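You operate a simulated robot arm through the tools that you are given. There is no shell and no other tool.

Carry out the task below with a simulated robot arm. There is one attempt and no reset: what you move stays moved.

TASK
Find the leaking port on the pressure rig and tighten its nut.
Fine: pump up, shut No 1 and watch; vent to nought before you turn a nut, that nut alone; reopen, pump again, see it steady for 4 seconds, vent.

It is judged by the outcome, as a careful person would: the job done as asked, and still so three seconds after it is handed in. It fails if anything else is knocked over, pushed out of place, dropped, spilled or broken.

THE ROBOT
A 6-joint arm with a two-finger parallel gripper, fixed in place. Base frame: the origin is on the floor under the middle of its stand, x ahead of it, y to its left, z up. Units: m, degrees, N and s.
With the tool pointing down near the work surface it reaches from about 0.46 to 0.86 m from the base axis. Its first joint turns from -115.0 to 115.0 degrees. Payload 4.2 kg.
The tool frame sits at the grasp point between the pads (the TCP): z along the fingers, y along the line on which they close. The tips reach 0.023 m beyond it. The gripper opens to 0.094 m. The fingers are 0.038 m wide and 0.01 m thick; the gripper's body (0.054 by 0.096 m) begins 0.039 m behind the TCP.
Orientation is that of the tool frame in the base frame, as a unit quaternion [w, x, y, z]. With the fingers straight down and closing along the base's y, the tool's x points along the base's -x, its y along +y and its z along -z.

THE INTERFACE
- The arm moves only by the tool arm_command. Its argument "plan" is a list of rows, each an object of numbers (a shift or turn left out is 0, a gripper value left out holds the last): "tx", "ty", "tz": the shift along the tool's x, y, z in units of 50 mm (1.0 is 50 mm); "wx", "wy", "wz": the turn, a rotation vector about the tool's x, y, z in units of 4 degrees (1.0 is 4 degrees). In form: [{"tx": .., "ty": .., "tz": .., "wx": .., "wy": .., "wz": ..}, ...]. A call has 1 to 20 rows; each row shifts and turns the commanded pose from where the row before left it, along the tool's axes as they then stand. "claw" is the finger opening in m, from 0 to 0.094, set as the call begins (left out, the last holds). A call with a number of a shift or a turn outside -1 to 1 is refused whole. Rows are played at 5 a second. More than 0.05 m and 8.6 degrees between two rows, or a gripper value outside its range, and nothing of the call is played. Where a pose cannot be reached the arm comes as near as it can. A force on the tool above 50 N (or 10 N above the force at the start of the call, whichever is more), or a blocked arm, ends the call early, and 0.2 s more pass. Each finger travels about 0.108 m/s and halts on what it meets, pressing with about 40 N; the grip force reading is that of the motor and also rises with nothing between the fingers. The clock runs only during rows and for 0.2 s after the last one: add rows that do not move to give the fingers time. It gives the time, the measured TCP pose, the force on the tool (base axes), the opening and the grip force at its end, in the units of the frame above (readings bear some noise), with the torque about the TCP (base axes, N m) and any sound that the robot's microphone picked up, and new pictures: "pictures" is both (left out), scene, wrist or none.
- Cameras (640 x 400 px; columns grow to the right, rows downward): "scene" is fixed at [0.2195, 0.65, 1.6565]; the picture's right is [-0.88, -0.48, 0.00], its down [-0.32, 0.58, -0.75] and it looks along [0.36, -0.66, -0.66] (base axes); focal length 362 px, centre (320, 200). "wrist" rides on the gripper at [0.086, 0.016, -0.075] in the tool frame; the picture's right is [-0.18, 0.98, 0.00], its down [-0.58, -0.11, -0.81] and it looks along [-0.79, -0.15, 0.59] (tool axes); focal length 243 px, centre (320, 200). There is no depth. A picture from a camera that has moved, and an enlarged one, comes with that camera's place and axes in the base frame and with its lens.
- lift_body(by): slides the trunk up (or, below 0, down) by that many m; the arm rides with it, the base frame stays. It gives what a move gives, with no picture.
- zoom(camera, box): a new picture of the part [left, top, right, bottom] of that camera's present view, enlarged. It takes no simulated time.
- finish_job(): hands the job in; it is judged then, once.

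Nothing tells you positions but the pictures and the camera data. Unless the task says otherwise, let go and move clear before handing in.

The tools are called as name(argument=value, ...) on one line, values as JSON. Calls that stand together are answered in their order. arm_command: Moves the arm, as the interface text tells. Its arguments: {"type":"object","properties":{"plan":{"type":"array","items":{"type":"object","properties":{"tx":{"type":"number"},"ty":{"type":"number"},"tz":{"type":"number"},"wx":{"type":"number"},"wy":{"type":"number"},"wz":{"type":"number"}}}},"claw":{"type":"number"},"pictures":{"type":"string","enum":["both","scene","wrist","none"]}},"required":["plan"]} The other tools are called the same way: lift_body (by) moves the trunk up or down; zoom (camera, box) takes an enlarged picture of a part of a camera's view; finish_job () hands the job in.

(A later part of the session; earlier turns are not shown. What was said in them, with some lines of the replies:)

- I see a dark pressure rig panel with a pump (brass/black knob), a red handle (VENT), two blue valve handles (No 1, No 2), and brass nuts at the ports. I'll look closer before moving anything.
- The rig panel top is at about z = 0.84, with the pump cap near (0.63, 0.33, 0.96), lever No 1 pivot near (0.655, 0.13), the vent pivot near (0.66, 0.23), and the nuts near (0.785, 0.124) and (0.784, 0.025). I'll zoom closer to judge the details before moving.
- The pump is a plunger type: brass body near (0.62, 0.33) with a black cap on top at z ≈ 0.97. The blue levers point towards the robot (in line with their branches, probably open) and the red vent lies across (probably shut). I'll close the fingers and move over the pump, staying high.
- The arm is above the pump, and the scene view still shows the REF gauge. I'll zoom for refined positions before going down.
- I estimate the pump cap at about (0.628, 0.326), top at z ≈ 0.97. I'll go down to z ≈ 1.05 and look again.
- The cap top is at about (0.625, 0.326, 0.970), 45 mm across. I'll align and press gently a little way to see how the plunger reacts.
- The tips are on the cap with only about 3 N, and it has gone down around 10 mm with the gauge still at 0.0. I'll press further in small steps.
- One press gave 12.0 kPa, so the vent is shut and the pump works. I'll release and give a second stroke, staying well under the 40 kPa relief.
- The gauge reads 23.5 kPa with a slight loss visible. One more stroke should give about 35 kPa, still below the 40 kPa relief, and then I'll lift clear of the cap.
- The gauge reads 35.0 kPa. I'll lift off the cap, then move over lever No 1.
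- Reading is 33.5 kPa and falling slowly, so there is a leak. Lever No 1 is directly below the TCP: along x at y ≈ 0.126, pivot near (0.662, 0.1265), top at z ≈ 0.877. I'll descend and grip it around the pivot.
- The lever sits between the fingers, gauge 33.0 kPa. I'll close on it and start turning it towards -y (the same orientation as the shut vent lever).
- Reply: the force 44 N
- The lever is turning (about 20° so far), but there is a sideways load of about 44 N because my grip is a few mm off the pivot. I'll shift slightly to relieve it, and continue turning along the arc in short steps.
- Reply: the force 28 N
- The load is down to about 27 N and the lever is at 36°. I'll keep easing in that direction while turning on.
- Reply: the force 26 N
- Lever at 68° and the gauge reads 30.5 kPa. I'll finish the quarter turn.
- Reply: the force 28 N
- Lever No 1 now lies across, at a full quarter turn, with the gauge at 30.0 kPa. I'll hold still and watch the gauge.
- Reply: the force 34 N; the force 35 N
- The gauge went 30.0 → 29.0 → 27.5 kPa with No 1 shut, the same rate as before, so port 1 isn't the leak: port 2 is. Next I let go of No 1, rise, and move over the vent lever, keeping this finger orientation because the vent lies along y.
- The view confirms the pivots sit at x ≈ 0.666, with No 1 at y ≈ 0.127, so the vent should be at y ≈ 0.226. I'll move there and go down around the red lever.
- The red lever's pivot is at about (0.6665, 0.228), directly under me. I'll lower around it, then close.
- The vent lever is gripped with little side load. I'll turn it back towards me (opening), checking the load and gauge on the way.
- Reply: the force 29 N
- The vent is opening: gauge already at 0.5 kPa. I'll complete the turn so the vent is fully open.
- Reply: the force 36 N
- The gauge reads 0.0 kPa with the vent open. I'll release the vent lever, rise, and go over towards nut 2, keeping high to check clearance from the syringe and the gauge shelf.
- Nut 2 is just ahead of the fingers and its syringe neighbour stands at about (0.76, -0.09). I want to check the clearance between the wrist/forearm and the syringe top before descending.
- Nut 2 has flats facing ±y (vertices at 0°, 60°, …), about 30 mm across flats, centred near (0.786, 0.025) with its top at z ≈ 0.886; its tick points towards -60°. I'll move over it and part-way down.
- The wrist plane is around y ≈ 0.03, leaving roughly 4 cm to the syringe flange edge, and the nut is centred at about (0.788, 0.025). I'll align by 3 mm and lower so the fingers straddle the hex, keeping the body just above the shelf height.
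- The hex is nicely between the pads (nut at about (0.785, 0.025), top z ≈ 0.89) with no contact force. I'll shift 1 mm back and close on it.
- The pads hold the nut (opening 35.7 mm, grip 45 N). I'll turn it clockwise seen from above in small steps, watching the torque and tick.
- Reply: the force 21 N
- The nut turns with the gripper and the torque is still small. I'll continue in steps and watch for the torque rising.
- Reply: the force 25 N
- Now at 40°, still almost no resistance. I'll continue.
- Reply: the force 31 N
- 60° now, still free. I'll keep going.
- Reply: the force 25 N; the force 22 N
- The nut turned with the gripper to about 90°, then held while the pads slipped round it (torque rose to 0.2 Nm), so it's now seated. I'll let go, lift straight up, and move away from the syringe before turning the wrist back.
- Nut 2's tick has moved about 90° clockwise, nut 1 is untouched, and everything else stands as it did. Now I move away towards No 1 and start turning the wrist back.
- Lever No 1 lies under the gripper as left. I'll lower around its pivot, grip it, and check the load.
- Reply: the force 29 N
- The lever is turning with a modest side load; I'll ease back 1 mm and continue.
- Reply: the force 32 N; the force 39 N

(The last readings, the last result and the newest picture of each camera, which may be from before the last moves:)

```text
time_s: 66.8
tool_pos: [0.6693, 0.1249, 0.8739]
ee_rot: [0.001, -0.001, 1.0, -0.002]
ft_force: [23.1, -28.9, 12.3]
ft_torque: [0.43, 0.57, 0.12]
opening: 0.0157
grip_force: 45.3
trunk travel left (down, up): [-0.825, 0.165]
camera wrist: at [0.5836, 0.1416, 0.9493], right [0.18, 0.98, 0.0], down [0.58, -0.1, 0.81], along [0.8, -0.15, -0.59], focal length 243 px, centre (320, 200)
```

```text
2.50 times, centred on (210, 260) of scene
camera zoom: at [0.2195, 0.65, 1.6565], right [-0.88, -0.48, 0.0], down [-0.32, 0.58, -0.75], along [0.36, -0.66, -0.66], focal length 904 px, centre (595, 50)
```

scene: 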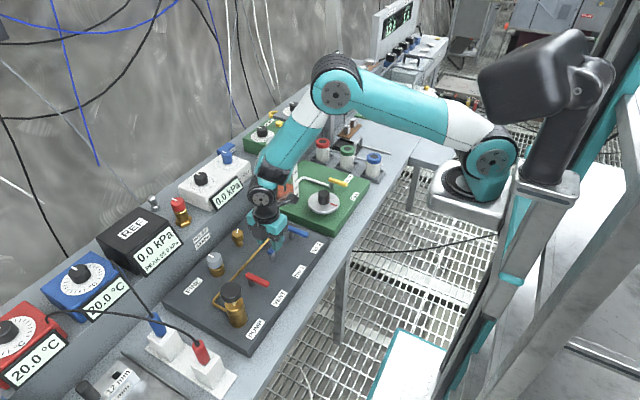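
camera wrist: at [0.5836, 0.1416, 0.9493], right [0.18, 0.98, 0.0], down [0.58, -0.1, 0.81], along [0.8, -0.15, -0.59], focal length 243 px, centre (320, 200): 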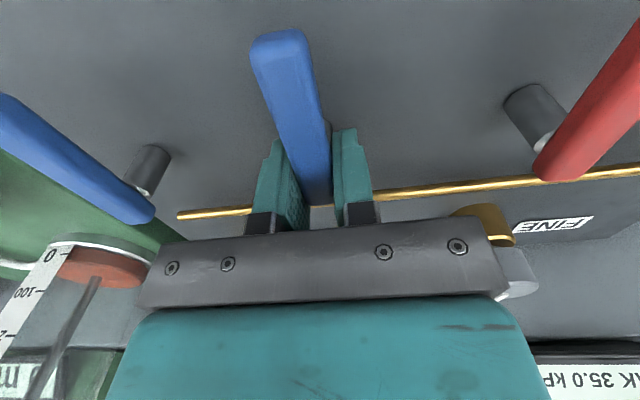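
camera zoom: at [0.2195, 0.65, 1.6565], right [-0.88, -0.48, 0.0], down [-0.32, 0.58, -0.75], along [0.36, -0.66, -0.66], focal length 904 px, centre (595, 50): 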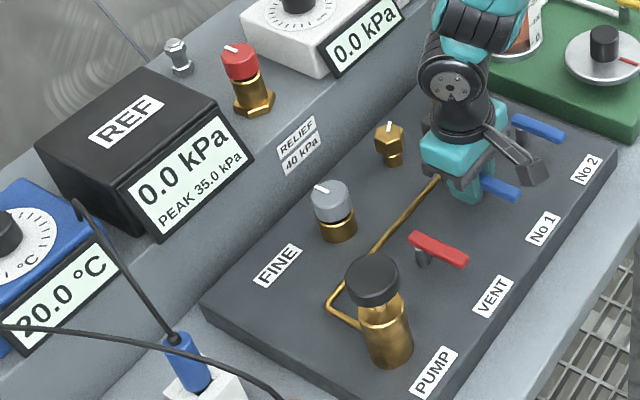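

No 1 is open again (pointing at me, same as No 2). I'll release it, rise, and go to the vent lever.

arm_command(plan=[{}, {}, {"tz": -0.6}, {"tz": -0.8}, {"ty": 0.68}, {"ty": 0.68}, {"ty": 0.66}, {"tz": 0.4}, {}], claw=0.04, pictures="both")

zoom(camera="wrist", box=[200, 0, 440, 200])

zoom(camera="scene", box=[100, 180, 320, 340])

```text
time_s: 68.8
tool_pos: [0.6652, 0.2294, 0.9228]
ee_rot: [0.0, -0.004, 1.0, 0.0]
ft_force: [0.0, -0.4, 0.6]
ft_torque: [-0.03, 0.07, 0.01]
opening: 0.0403
grip_force: 0.0
trunk travel left (down, up): [-0.825, 0.165]
camera wrist: at [0.5812, 0.244, 0.9983], right [0.18, 0.98, 0.0], down [0.58, -0.1, 0.81], along [0.79, -0.14, -0.59], focal length 243 px, centre (320, 200)
```

scene: 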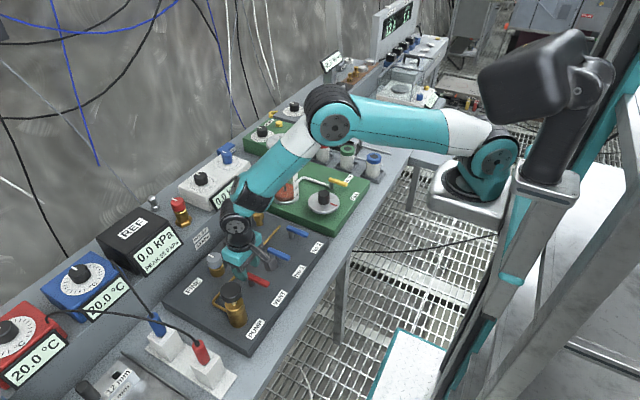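
wrist: 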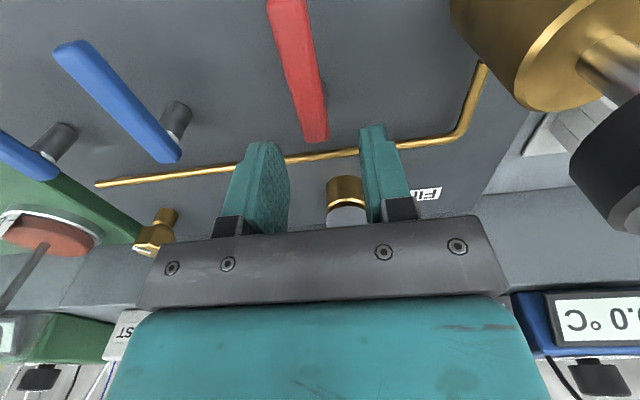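

```text
2.00 times, centred on (320, 100) of wrist
camera zoom: at [0.5812, 0.244, 0.9983], right [0.18, 0.98, 0.0], down [0.58, -0.1, 0.81], along [0.79, -0.14, -0.59], focal length 485 px, centre (320, 400)
```

zoom: 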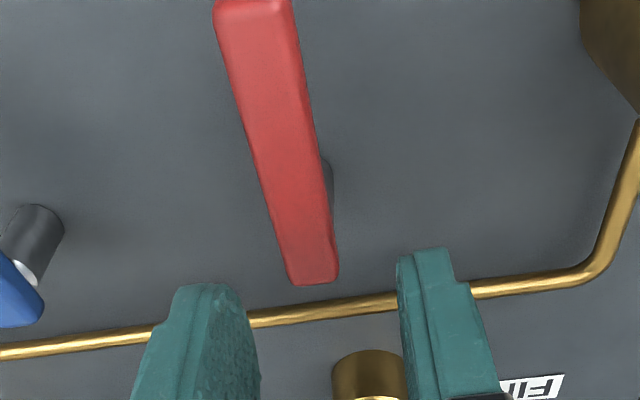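

```text
2.50 times, centred on (210, 260) of scene
camera zoom: at [0.2195, 0.65, 1.6565], right [-0.88, -0.48, 0.0], down [-0.32, 0.58, -0.75], along [0.36, -0.66, -0.66], focal length 904 px, centre (595, 50)
```

zoom: 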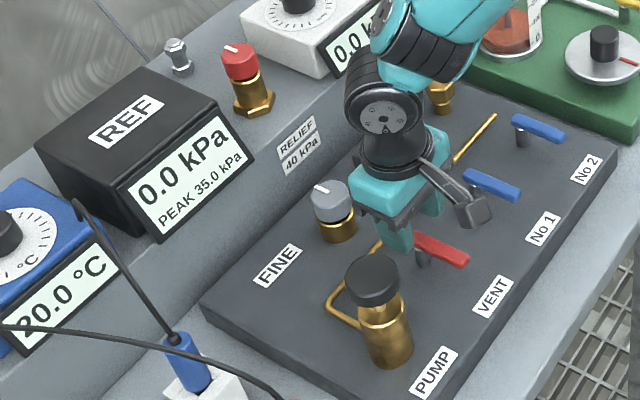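

The vent lever is at y ≈ 0.225 with its pivot near (0.6665, 0.225). I'll correct 4 mm in y, lower around it and grip.

arm_command(plan=[{"tz": 0.5, "ty": -0.08, "wz": 0.1}, {"tz": 0.44}, {}], pictures="none")

arm_command(plan=[{}, {}, {"wz": -1}, {"wz": -1}, {"wz": -1}, {"wz": -1}, {"wz": -1}], claw=0.0, pictures="none")

```text
time_s: 69.6
tool_pos: [0.6674, 0.2238, 0.8758]
ee_rot: [0.0, 0.0, 1.0, 0.0]
ft_force: [-0.2, -0.1, 0.0]
ft_torque: [0.0, 0.01, 0.02]
opening: 0.04
grip_force: 0.1
trunk travel left (down, up): [-0.825, 0.165]
```

```text
time_s: 71.2
tool_pos: [0.6665, 0.2254, 0.876]
ee_rot: [-0.001, -0.174, 0.985, 0.0]
ft_force: [11.6, 15.1, -22.9]
ft_torque: [0.01, -0.44, 0.01]
opening: 0.0159
grip_force: 44.8
trunk travel left (down, up): [-0.825, 0.165]
```

arm_command(plan=[{"ty": 0.01, "tz": 0.012}, {"wz": -1}, {"wz": -1}, {"wz": -1}, {"wz": -1}, {"wz": -1}, {"wz": -1}, {"wz": -1}, {"wz": -1}], pictures="none")

```text
time_s: 73.2
tool_pos: [0.6661, 0.2255, 0.8769]
ee_rot: [0.0, -0.44, 0.898, 0.0]
ft_force: [1.3, 12.2, -15.8]
ft_torque: [0.03, -0.3, -0.01]
opening: 0.0156
grip_force: 45.4
trunk travel left (down, up): [-0.825, 0.165]
```

arm_command(plan=[{"wz": -1}, {"wz": -1}, {"wz": -1}, {"wz": -1}, {"wz": -1}, {"wz": -1}, {"wz": -1}, {"wz": -1}, {"wz": -1}, {"wz": -0.5}, {}], pictures="wrist")

zoom(camera="scene", box=[100, 180, 320, 340])

```text
time_s: 75.6
tool_pos: [0.6656, 0.2265, 0.8762]
ee_rot: [0.001, 0.708, -0.706, -0.001]
ft_force: [-12.7, 21.1, -20.1]
ft_torque: [-0.02, -0.18, -0.25]
opening: 0.0159
grip_force: 45.0
trunk travel left (down, up): [-0.825, 0.165]
camera wrist: at [0.6507, 0.1402, 0.9515], right [-0.98, 0.18, 0.0], down [0.11, 0.58, 0.81], along [0.14, 0.79, -0.59], focal length 243 px, centre (320, 200)
```

wrist: 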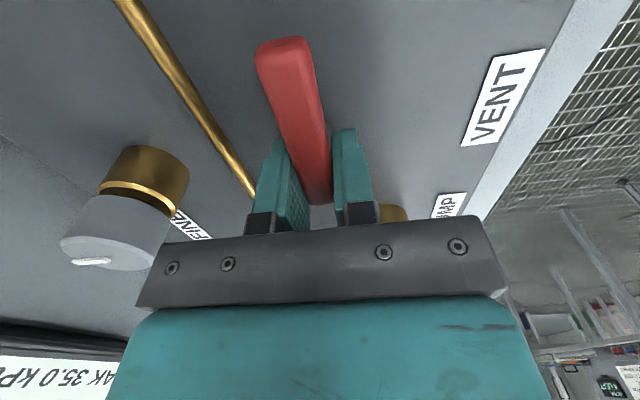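

```text
2.50 times, centred on (210, 260) of scene
camera zoom: at [0.2195, 0.65, 1.6565], right [-0.88, -0.48, 0.0], down [-0.32, 0.58, -0.75], along [0.36, -0.66, -0.66], focal length 904 px, centre (595, 50)
```

zoom: 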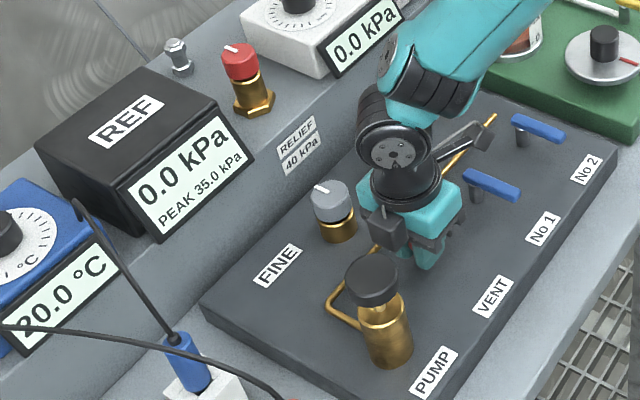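

The vent is shut again across the line and both blue levers point towards me. I'll release, rise above the pump cap height, close the fingers and go over the pump.

arm_command(plan=[{}, {}, {"tz": -0.7}, {"tz": -0.9}, {"tz": -0.9}, {"tz": -0.7}], claw=0.04, pictures="none")

arm_command(plan=[{"tx": -0.663, "ty": 0.277}, {"tx": -0.663, "ty": 0.277}, {"tx": -0.663, "ty": 0.277}, {}], claw=0.0, pictures="both")

zoom(camera="scene", box=[100, 180, 320, 340])

zoom(camera="wrist", box=[220, 0, 420, 180])

```text
time_s: 77.0
tool_pos: [0.6664, 0.2247, 1.0374]
ee_rot: [0.0, -0.707, 0.707, 0.001]
ft_force: [1.0, 0.2, -1.0]
ft_torque: [-0.03, 0.01, 0.0]
opening: 0.0399
grip_force: 0.1
trunk travel left (down, up): [-0.825, 0.165]
```

```text
time_s: 78.0
tool_pos: [0.6255, 0.3249, 1.0371]
ee_rot: [0.0, -0.707, 0.707, 0.0]
ft_force: [0.0, -0.5, -0.3]
ft_torque: [-0.01, 0.03, 0.02]
opening: 0.0001
grip_force: 39.9
trunk travel left (down, up): [-0.825, 0.165]
camera wrist: at [0.6108, 0.238, 1.1121], right [-0.98, 0.18, 0.0], down [0.11, 0.58, 0.81], along [0.15, 0.79, -0.59], focal length 243 px, centre (320, 200)
```

scene: 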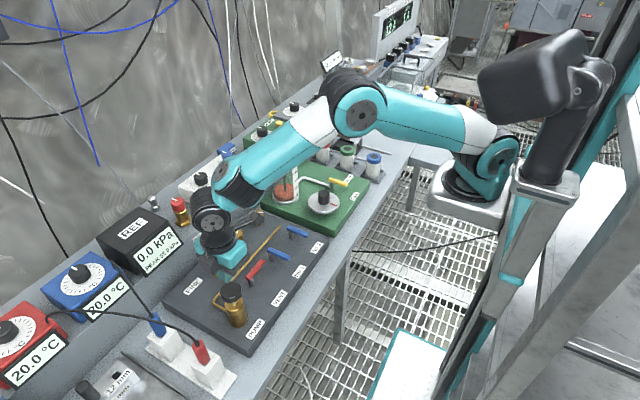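
wrist: 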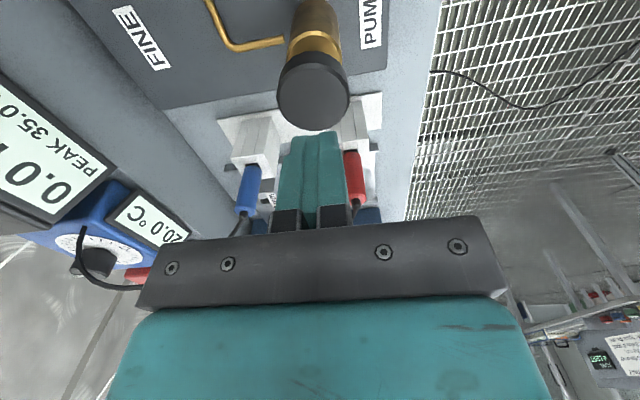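

```text
2.50 times, centred on (210, 260) of scene
camera zoom: at [0.2195, 0.65, 1.6565], right [-0.88, -0.48, 0.0], down [-0.32, 0.58, -0.75], along [0.36, -0.66, -0.66], focal length 904 px, centre (595, 50)
```

zoom: 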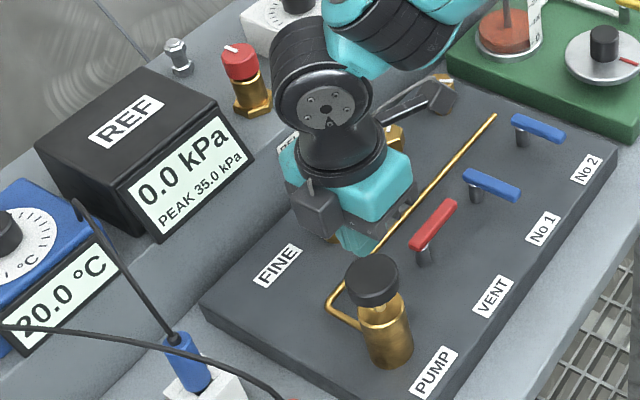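

```text
2.22 times, centred on (320, 90) of wrist
camera zoom: at [0.6108, 0.238, 1.1121], right [-0.98, 0.18, 0.0], down [0.11, 0.58, 0.81], along [0.15, 0.79, -0.59], focal length 539 px, centre (320, 444)
```

zoom: 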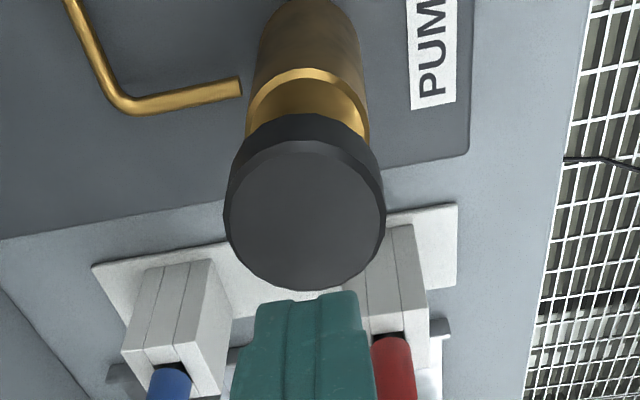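

The gauge reads 0.0 kPa, vent shut, both ports open, and I'm over the pump (cap near (0.629, 0.321)). I'll give a first stroke.

arm_command(plan=[{"tz": 0.78, "tx": 0.06, "ty": -0.06}, {"tz": 0.3}, {"tz": 0.2}, {"tz": 0.12}, {"tz": 0.1}, {}], pictures="none")

zoom(camera="scene", box=[100, 180, 320, 340])

```text
time_s: 79.4
tool_pos: [0.6276, 0.3213, 0.9613]
ee_rot: [0.001, 0.708, -0.707, 0.001]
ft_force: [3.0, -2.2, 7.0]
ft_torque: [-0.19, -0.06, 0.08]
opening: 0.0
grip_force: 40.1
trunk travel left (down, up): [-0.825, 0.165]
```

```text
2.50 times, centred on (210, 260) of scene
camera zoom: at [0.2195, 0.65, 1.6565], right [-0.88, -0.48, 0.0], down [-0.32, 0.58, -0.75], along [0.36, -0.66, -0.66], focal length 904 px, centre (595, 50)
```

zoom: 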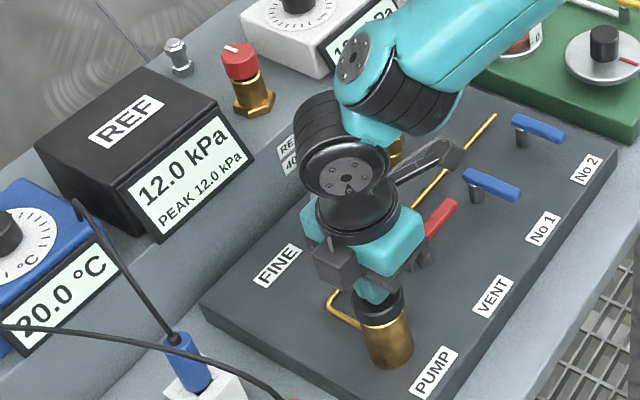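

12.0 kPa after the first stroke. Two more strokes.

arm_command(plan=[{"tz": -0.4}, {"tz": -0.35}, {}, {"tz": 0.3}, {"tz": 0.25}, {"tz": 0.1}, {"tz": 0.1}, {}], pictures="none")

zoom(camera="scene", box=[100, 180, 320, 340])

```text
time_s: 81.2
tool_pos: [0.6269, 0.3215, 0.961]
ee_rot: [-0.001, 0.708, -0.706, 0.0]
ft_force: [-2.4, 0.3, 7.0]
ft_torque: [-0.07, 0.09, -0.03]
opening: 0.0
grip_force: 40.0
trunk travel left (down, up): [-0.825, 0.165]
```

```text
2.50 times, centred on (210, 260) of scene
camera zoom: at [0.2195, 0.65, 1.6565], right [-0.88, -0.48, 0.0], down [-0.32, 0.58, -0.75], along [0.36, -0.66, -0.66], focal length 904 px, centre (595, 50)
```

zoom: 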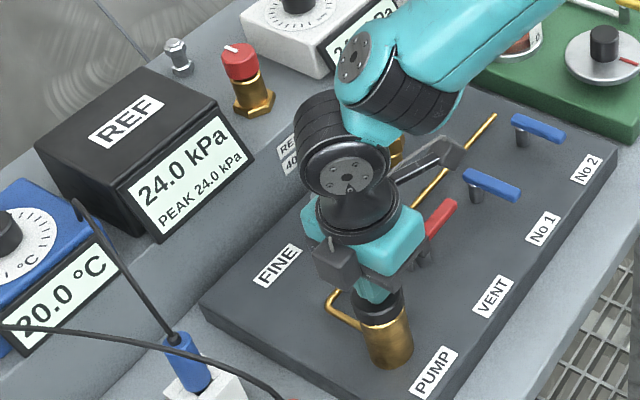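

24.0 kPa this time with no loss between strokes. One more stroke for a comparable pressure, still below relief.

arm_command(plan=[{"tz": -0.4}, {"tz": -0.35}, {}, {"tz": 0.3}, {"tz": 0.25}, {"tz": 0.1}, {"tz": 0.1}, {}], pictures="none")

zoom(camera="scene", box=[100, 180, 320, 340])

arm_command(plan=[{"tz": -0.7}, {"tz": -0.8}, {}, {}, {}, {}, {}, {}, {}, {}, {}], pictures="none")

zoom(camera="scene", box=[100, 180, 320, 340])

arm_command(plan=[{}, {}, {}, {}, {}, {}, {}, {}, {}, {}, {}, {}, {}, {}, {}, {}, {}, {}, {}, {}], pictures="none")

zoom(camera="scene", box=[100, 180, 320, 340])

```text
time_s: 83.0
tool_pos: [0.6258, 0.3211, 0.9626]
ee_rot: [0.002, -0.707, 0.707, 0.0]
ft_force: [3.2, 3.8, 7.0]
ft_torque: [-0.05, -0.07, 0.04]
opening: 0.0
grip_force: 40.2
trunk travel left (down, up): [-0.825, 0.165]
```

```text
2.50 times, centred on (210, 260) of scene
camera zoom: at [0.2195, 0.65, 1.6565], right [-0.88, -0.48, 0.0], down [-0.32, 0.58, -0.75], along [0.36, -0.66, -0.66], focal length 904 px, centre (595, 50)
```

zoom: 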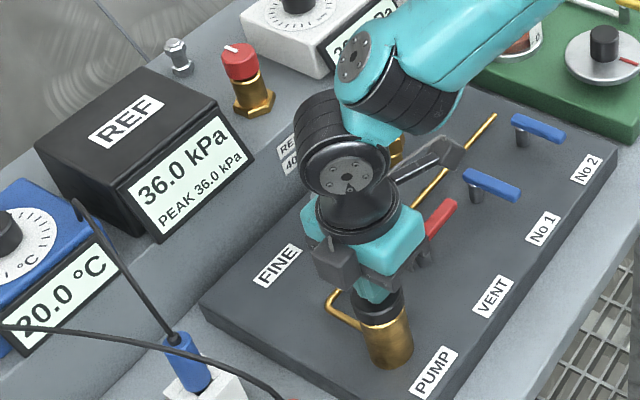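

```text
time_s: 85.4
tool_pos: [0.6267, 0.3195, 1.0376]
ee_rot: [0.0, 0.707, -0.707, 0.0]
ft_force: [0.2, -0.8, -0.1]
ft_torque: [0.0, 0.0, 0.0]
opening: 0.0
grip_force: 40.2
trunk travel left (down, up): [-0.825, 0.165]
```

```text
2.50 times, centred on (210, 260) of scene
camera zoom: at [0.2195, 0.65, 1.6565], right [-0.88, -0.48, 0.0], down [-0.32, 0.58, -0.75], along [0.36, -0.66, -0.66], focal length 904 px, centre (595, 50)
```

zoom: 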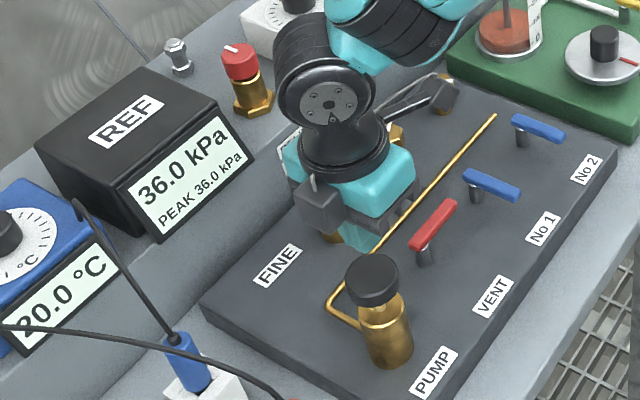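

```text
time_s: 89.6
tool_pos: [0.6264, 0.3207, 1.0379]
ee_rot: [0.0, 0.707, -0.707, 0.0]
ft_force: [-0.3, 0.9, 0.4]
ft_torque: [-0.01, -0.06, 0.02]
opening: 0.0
grip_force: 40.1
trunk travel left (down, up): [-0.825, 0.165]
```

```text
2.50 times, centred on (210, 260) of scene
camera zoom: at [0.2195, 0.65, 1.6565], right [-0.88, -0.48, 0.0], down [-0.32, 0.58, -0.75], along [0.36, -0.66, -0.66], focal length 904 px, centre (595, 50)
```

zoom: 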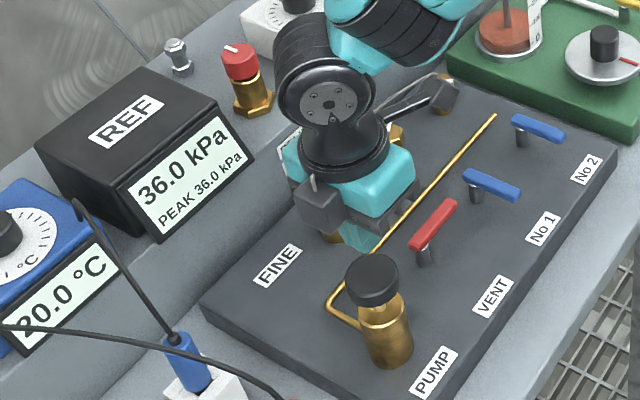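

The gauge held 36.0 kPa from 83.0 s to 89.6 s — over 6 s steady, so the leak is cured. Now I go back to the vent lever to release the pressure.

arm_command(plan=[{"tx": 0.637, "ty": -0.267}, {"tx": 0.637, "ty": -0.267}, {"tx": 0.637, "ty": -0.267}, {"tz": 0.8}, {"tz": 0.8}, {"tz": 0.6}, {}], claw=0.04, pictures="both")

zoom(camera="wrist", box=[200, 0, 440, 200])

zoom(camera="scene", box=[100, 180, 320, 340])

```text
time_s: 91.2
tool_pos: [0.666, 0.2232, 0.9269]
ee_rot: [-0.001, 0.707, -0.707, 0.0]
ft_force: [0.0, 0.1, 0.4]
ft_torque: [-0.01, 0.04, 0.0]
opening: 0.0399
grip_force: 0.1
trunk travel left (down, up): [-0.825, 0.165]
camera wrist: at [0.6512, 0.1371, 1.0019], right [-0.98, 0.18, 0.0], down [0.11, 0.58, 0.81], along [0.15, 0.79, -0.59], focal length 243 px, centre (320, 200)
```

scene: 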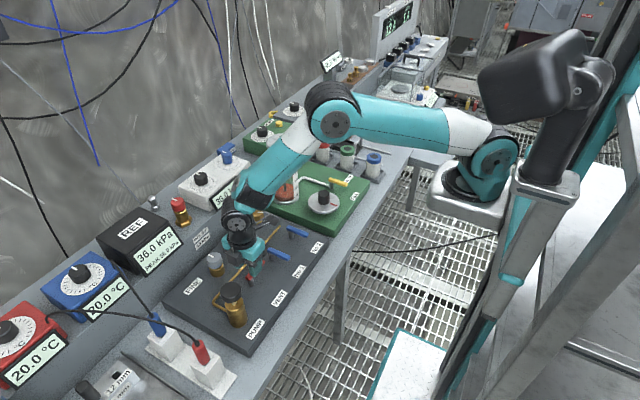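
wrist: 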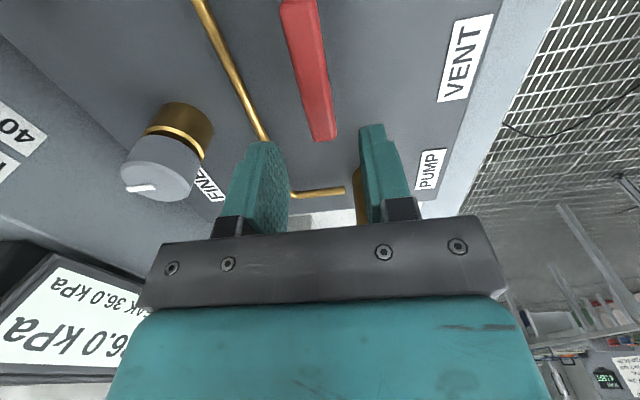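

```text
2.00 times, centred on (320, 100) of wrist
camera zoom: at [0.6512, 0.1371, 1.0019], right [-0.98, 0.18, 0.0], down [0.11, 0.58, 0.81], along [0.15, 0.79, -0.59], focal length 485 px, centre (320, 400)
```

zoom: 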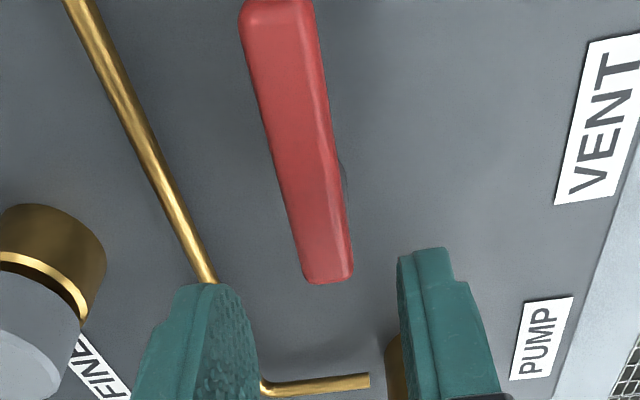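

```text
2.50 times, centred on (210, 260) of scene
camera zoom: at [0.2195, 0.65, 1.6565], right [-0.88, -0.48, 0.0], down [-0.32, 0.58, -0.75], along [0.36, -0.66, -0.66], focal length 904 px, centre (595, 50)
```

zoom: 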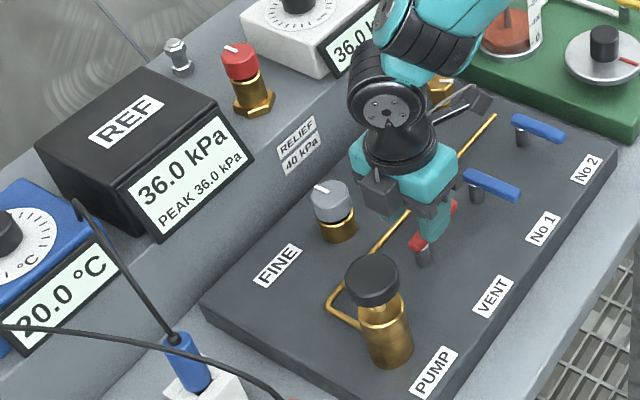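

Still 36.0 kPa. I'll lower around the vent lever, grip it and turn it open.

arm_command(plan=[{"tz": 0.5, "tx": -0.03}, {"tz": 0.52}, {}], pictures="none")

arm_command(plan=[{}, {}, {"wz": 1}, {"wz": 1}, {"wz": 1}, {"wz": 1}, {"wz": 1}], claw=0.0, pictures="none")

```text
time_s: 92.0
tool_pos: [0.6649, 0.2256, 0.875]
ee_rot: [0.001, -0.707, 0.707, 0.001]
ft_force: [0.4, 0.1, -0.7]
ft_torque: [0.03, -0.03, -0.05]
opening: 0.0401
grip_force: 0.1
trunk travel left (down, up): [-0.825, 0.165]
```

```text
time_s: 93.6
tool_pos: [0.6658, 0.2253, 0.8758]
ee_rot: [-0.002, -0.573, 0.819, 0.0]
ft_force: [-17.5, -11.1, -3.5]
ft_torque: [0.7, -0.47, -0.02]
opening: 0.016
grip_force: 44.9
trunk travel left (down, up): [-0.825, 0.165]
```

arm_command(plan=[{"ty": 0.012, "tx": 0.01}, {"wz": 1}, {"wz": 1}, {"wz": 1}, {"wz": 1}, {"wz": 1}, {"wz": 1}, {"wz": 1}, {"wz": 1}, {"wz": 1}], pictures="none")

zoom(camera="scene", box=[100, 180, 320, 340])

```text
time_s: 95.8
tool_pos: [0.6661, 0.2249, 0.8752]
ee_rot: [-0.002, -0.291, 0.957, 0.0]
ft_force: [-16.6, -21.1, 3.5]
ft_torque: [0.04, 0.35, -0.01]
opening: 0.0157
grip_force: 45.2
trunk travel left (down, up): [-0.825, 0.165]
```

```text
2.50 times, centred on (210, 260) of scene
camera zoom: at [0.2195, 0.65, 1.6565], right [-0.88, -0.48, 0.0], down [-0.32, 0.58, -0.75], along [0.36, -0.66, -0.66], focal length 904 px, centre (595, 50)
```

zoom: 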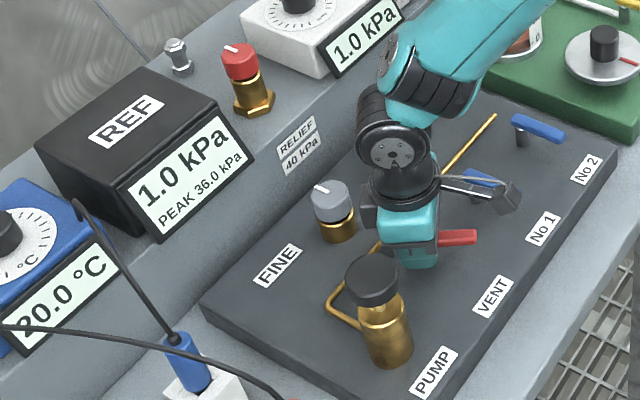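

The pressure is dropping (1.0 kPa). I'll complete the opening turn.

arm_command(plan=[{"ty": -0.012, "tx": 0.018}, {"wz": 1}, {"wz": 1}, {"wz": 1}, {"wz": 1}, {"wz": 1}, {"wz": 1}, {"wz": 1}, {"wz": 1}, {"wz": 0.5}, {}], pictures="wrist")

zoom(camera="scene", box=[100, 180, 320, 340])

```text
time_s: 98.2
tool_pos: [0.6672, 0.2239, 0.8757]
ee_rot: [0.0, 0.002, 1.0, 0.001]
ft_force: [-2.9, -25.9, -4.2]
ft_torque: [0.06, -0.73, 0.1]
opening: 0.0156
grip_force: 44.9
trunk travel left (down, up): [-0.825, 0.165]
camera wrist: at [0.5816, 0.2416, 0.9508], right [0.19, 0.98, 0.0], down [0.58, -0.11, 0.81], along [0.79, -0.15, -0.59], focal length 243 px, centre (320, 200)
```

wrist: 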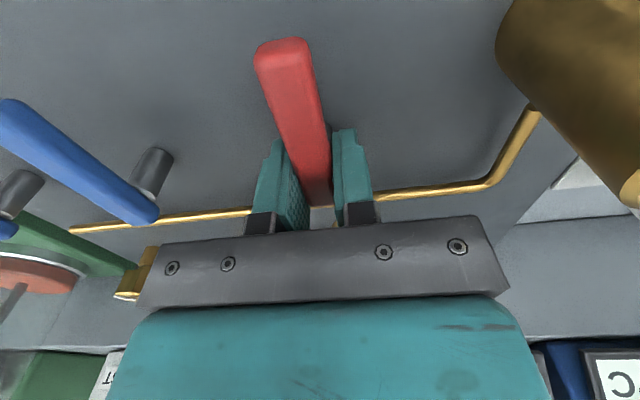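

```text
2.50 times, centred on (210, 260) of scene
camera zoom: at [0.2195, 0.65, 1.6565], right [-0.88, -0.48, 0.0], down [-0.32, 0.58, -0.75], along [0.36, -0.66, -0.66], focal length 904 px, centre (595, 50)
```

zoom: 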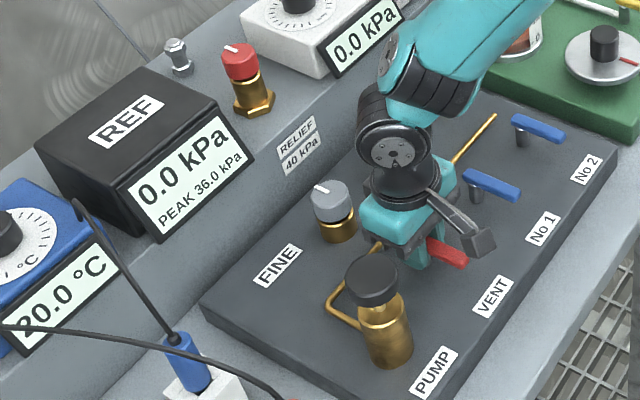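

The rig is vented to 0.0 kPa. I'll let go of the lever, rise and back away clear.

arm_command(plan=[{}, {}, {"tz": -0.6}, {"tz": -0.9}, {"tz": -0.9}, {"tz": -0.9}, {"tz": -0.9}, {"tz": -0.9}, {"tx": 0.8}, {"tx": 0.8}, {"tx": 0.8}, {}], claw=0.04, pictures="both")

zoom(camera="scene", box=[100, 180, 320, 340])

zoom(camera="scene", box=[210, 120, 400, 280])

```text
time_s: 100.8
tool_pos: [0.5471, 0.2241, 1.1286]
ee_rot: [0.0, 0.0, 1.0, 0.0]
ft_force: [-0.6, 0.6, -0.2]
ft_torque: [0.02, -0.03, 0.01]
opening: 0.04
grip_force: 0.0
trunk travel left (down, up): [-0.825, 0.165]
camera wrist: at [0.4619, 0.2413, 1.203], right [0.18, 0.98, 0.0], down [0.58, -0.11, 0.81], along [0.79, -0.15, -0.59], focal length 243 px, centre (320, 200)
```

scene: 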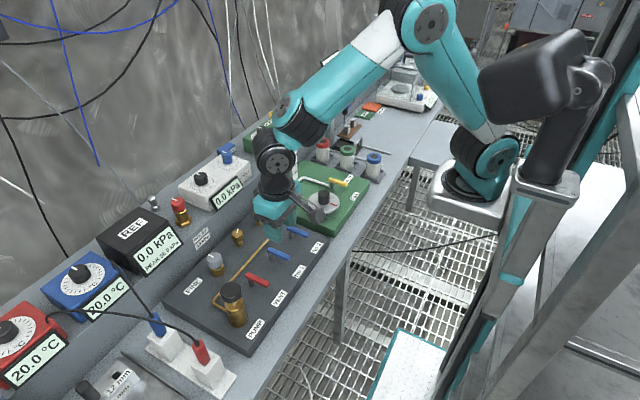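
wrist: 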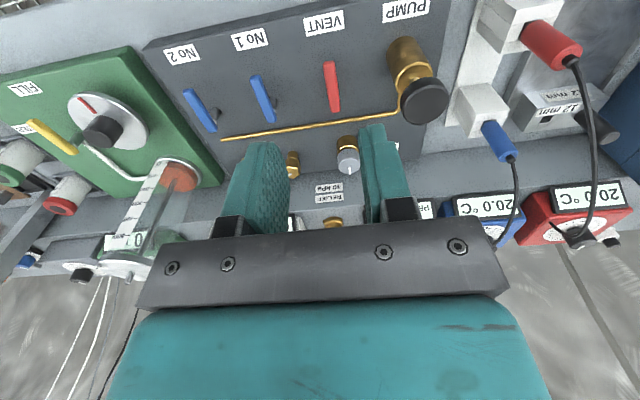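

```text
2.50 times, centred on (210, 260) of scene
camera zoom: at [0.2195, 0.65, 1.6565], right [-0.88, -0.48, 0.0], down [-0.32, 0.58, -0.75], along [0.36, -0.66, -0.66], focal length 904 px, centre (595, 50)
```

zoom: 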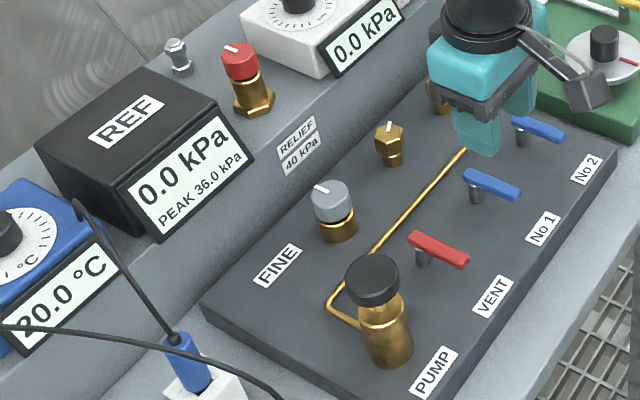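

```text
2.50 times, centred on (305, 200) of scene
camera zoom: at [0.2195, 0.65, 1.6565], right [-0.88, -0.48, 0.0], down [-0.32, 0.58, -0.75], along [0.36, -0.66, -0.66], focal length 904 px, centre (358, 200)
```

zoom: 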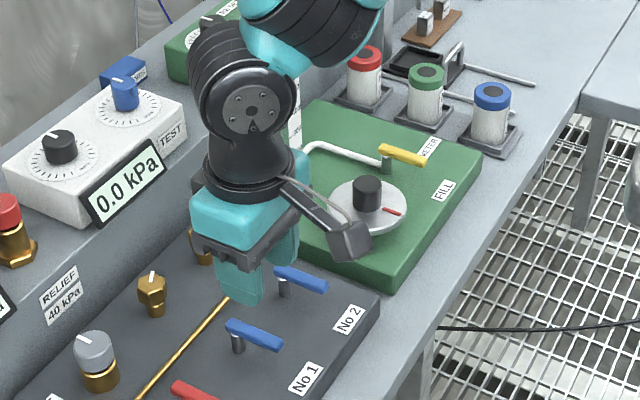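

The gauge reads 0.0 kPa with the vent open and both port valves open. Only nut 2 has been turned, the FINE and RELIEF knobs and the syringe are untouched, and the arm is clear and holding nothing. I'm handing the job in.

finish_job()

```text
The job is handed in.
```

I traced the leak to port 2, tightened its nut, and the rig now holds pressure. The job is handed in.

- **Finding it:** I pumped to 35.0 kPa and the gauge fell steadily. With No 1 shut it kept falling at the same rate (30.0 to 27.5 kPa in 5.4 s), which ruled out port 1. I did not shut No 2 to confirm. The repeat test below was the check.
- **Tightening:** I vented to 0.0 kPa first, then turned only the port 2 nut. It turned about 90° clockwise before it seated.
- **Retest:** With No 1 open again and the vent shut, I pumped to 36.0 kPa, below the 40 kPa relief. It read 36.0 kPa throughout the 8 s I watched.
- **How I left it:** The rig is vented to 0.0 kPa with the vent and both port valves open. The arm is clear, and I saw nothing else moved.
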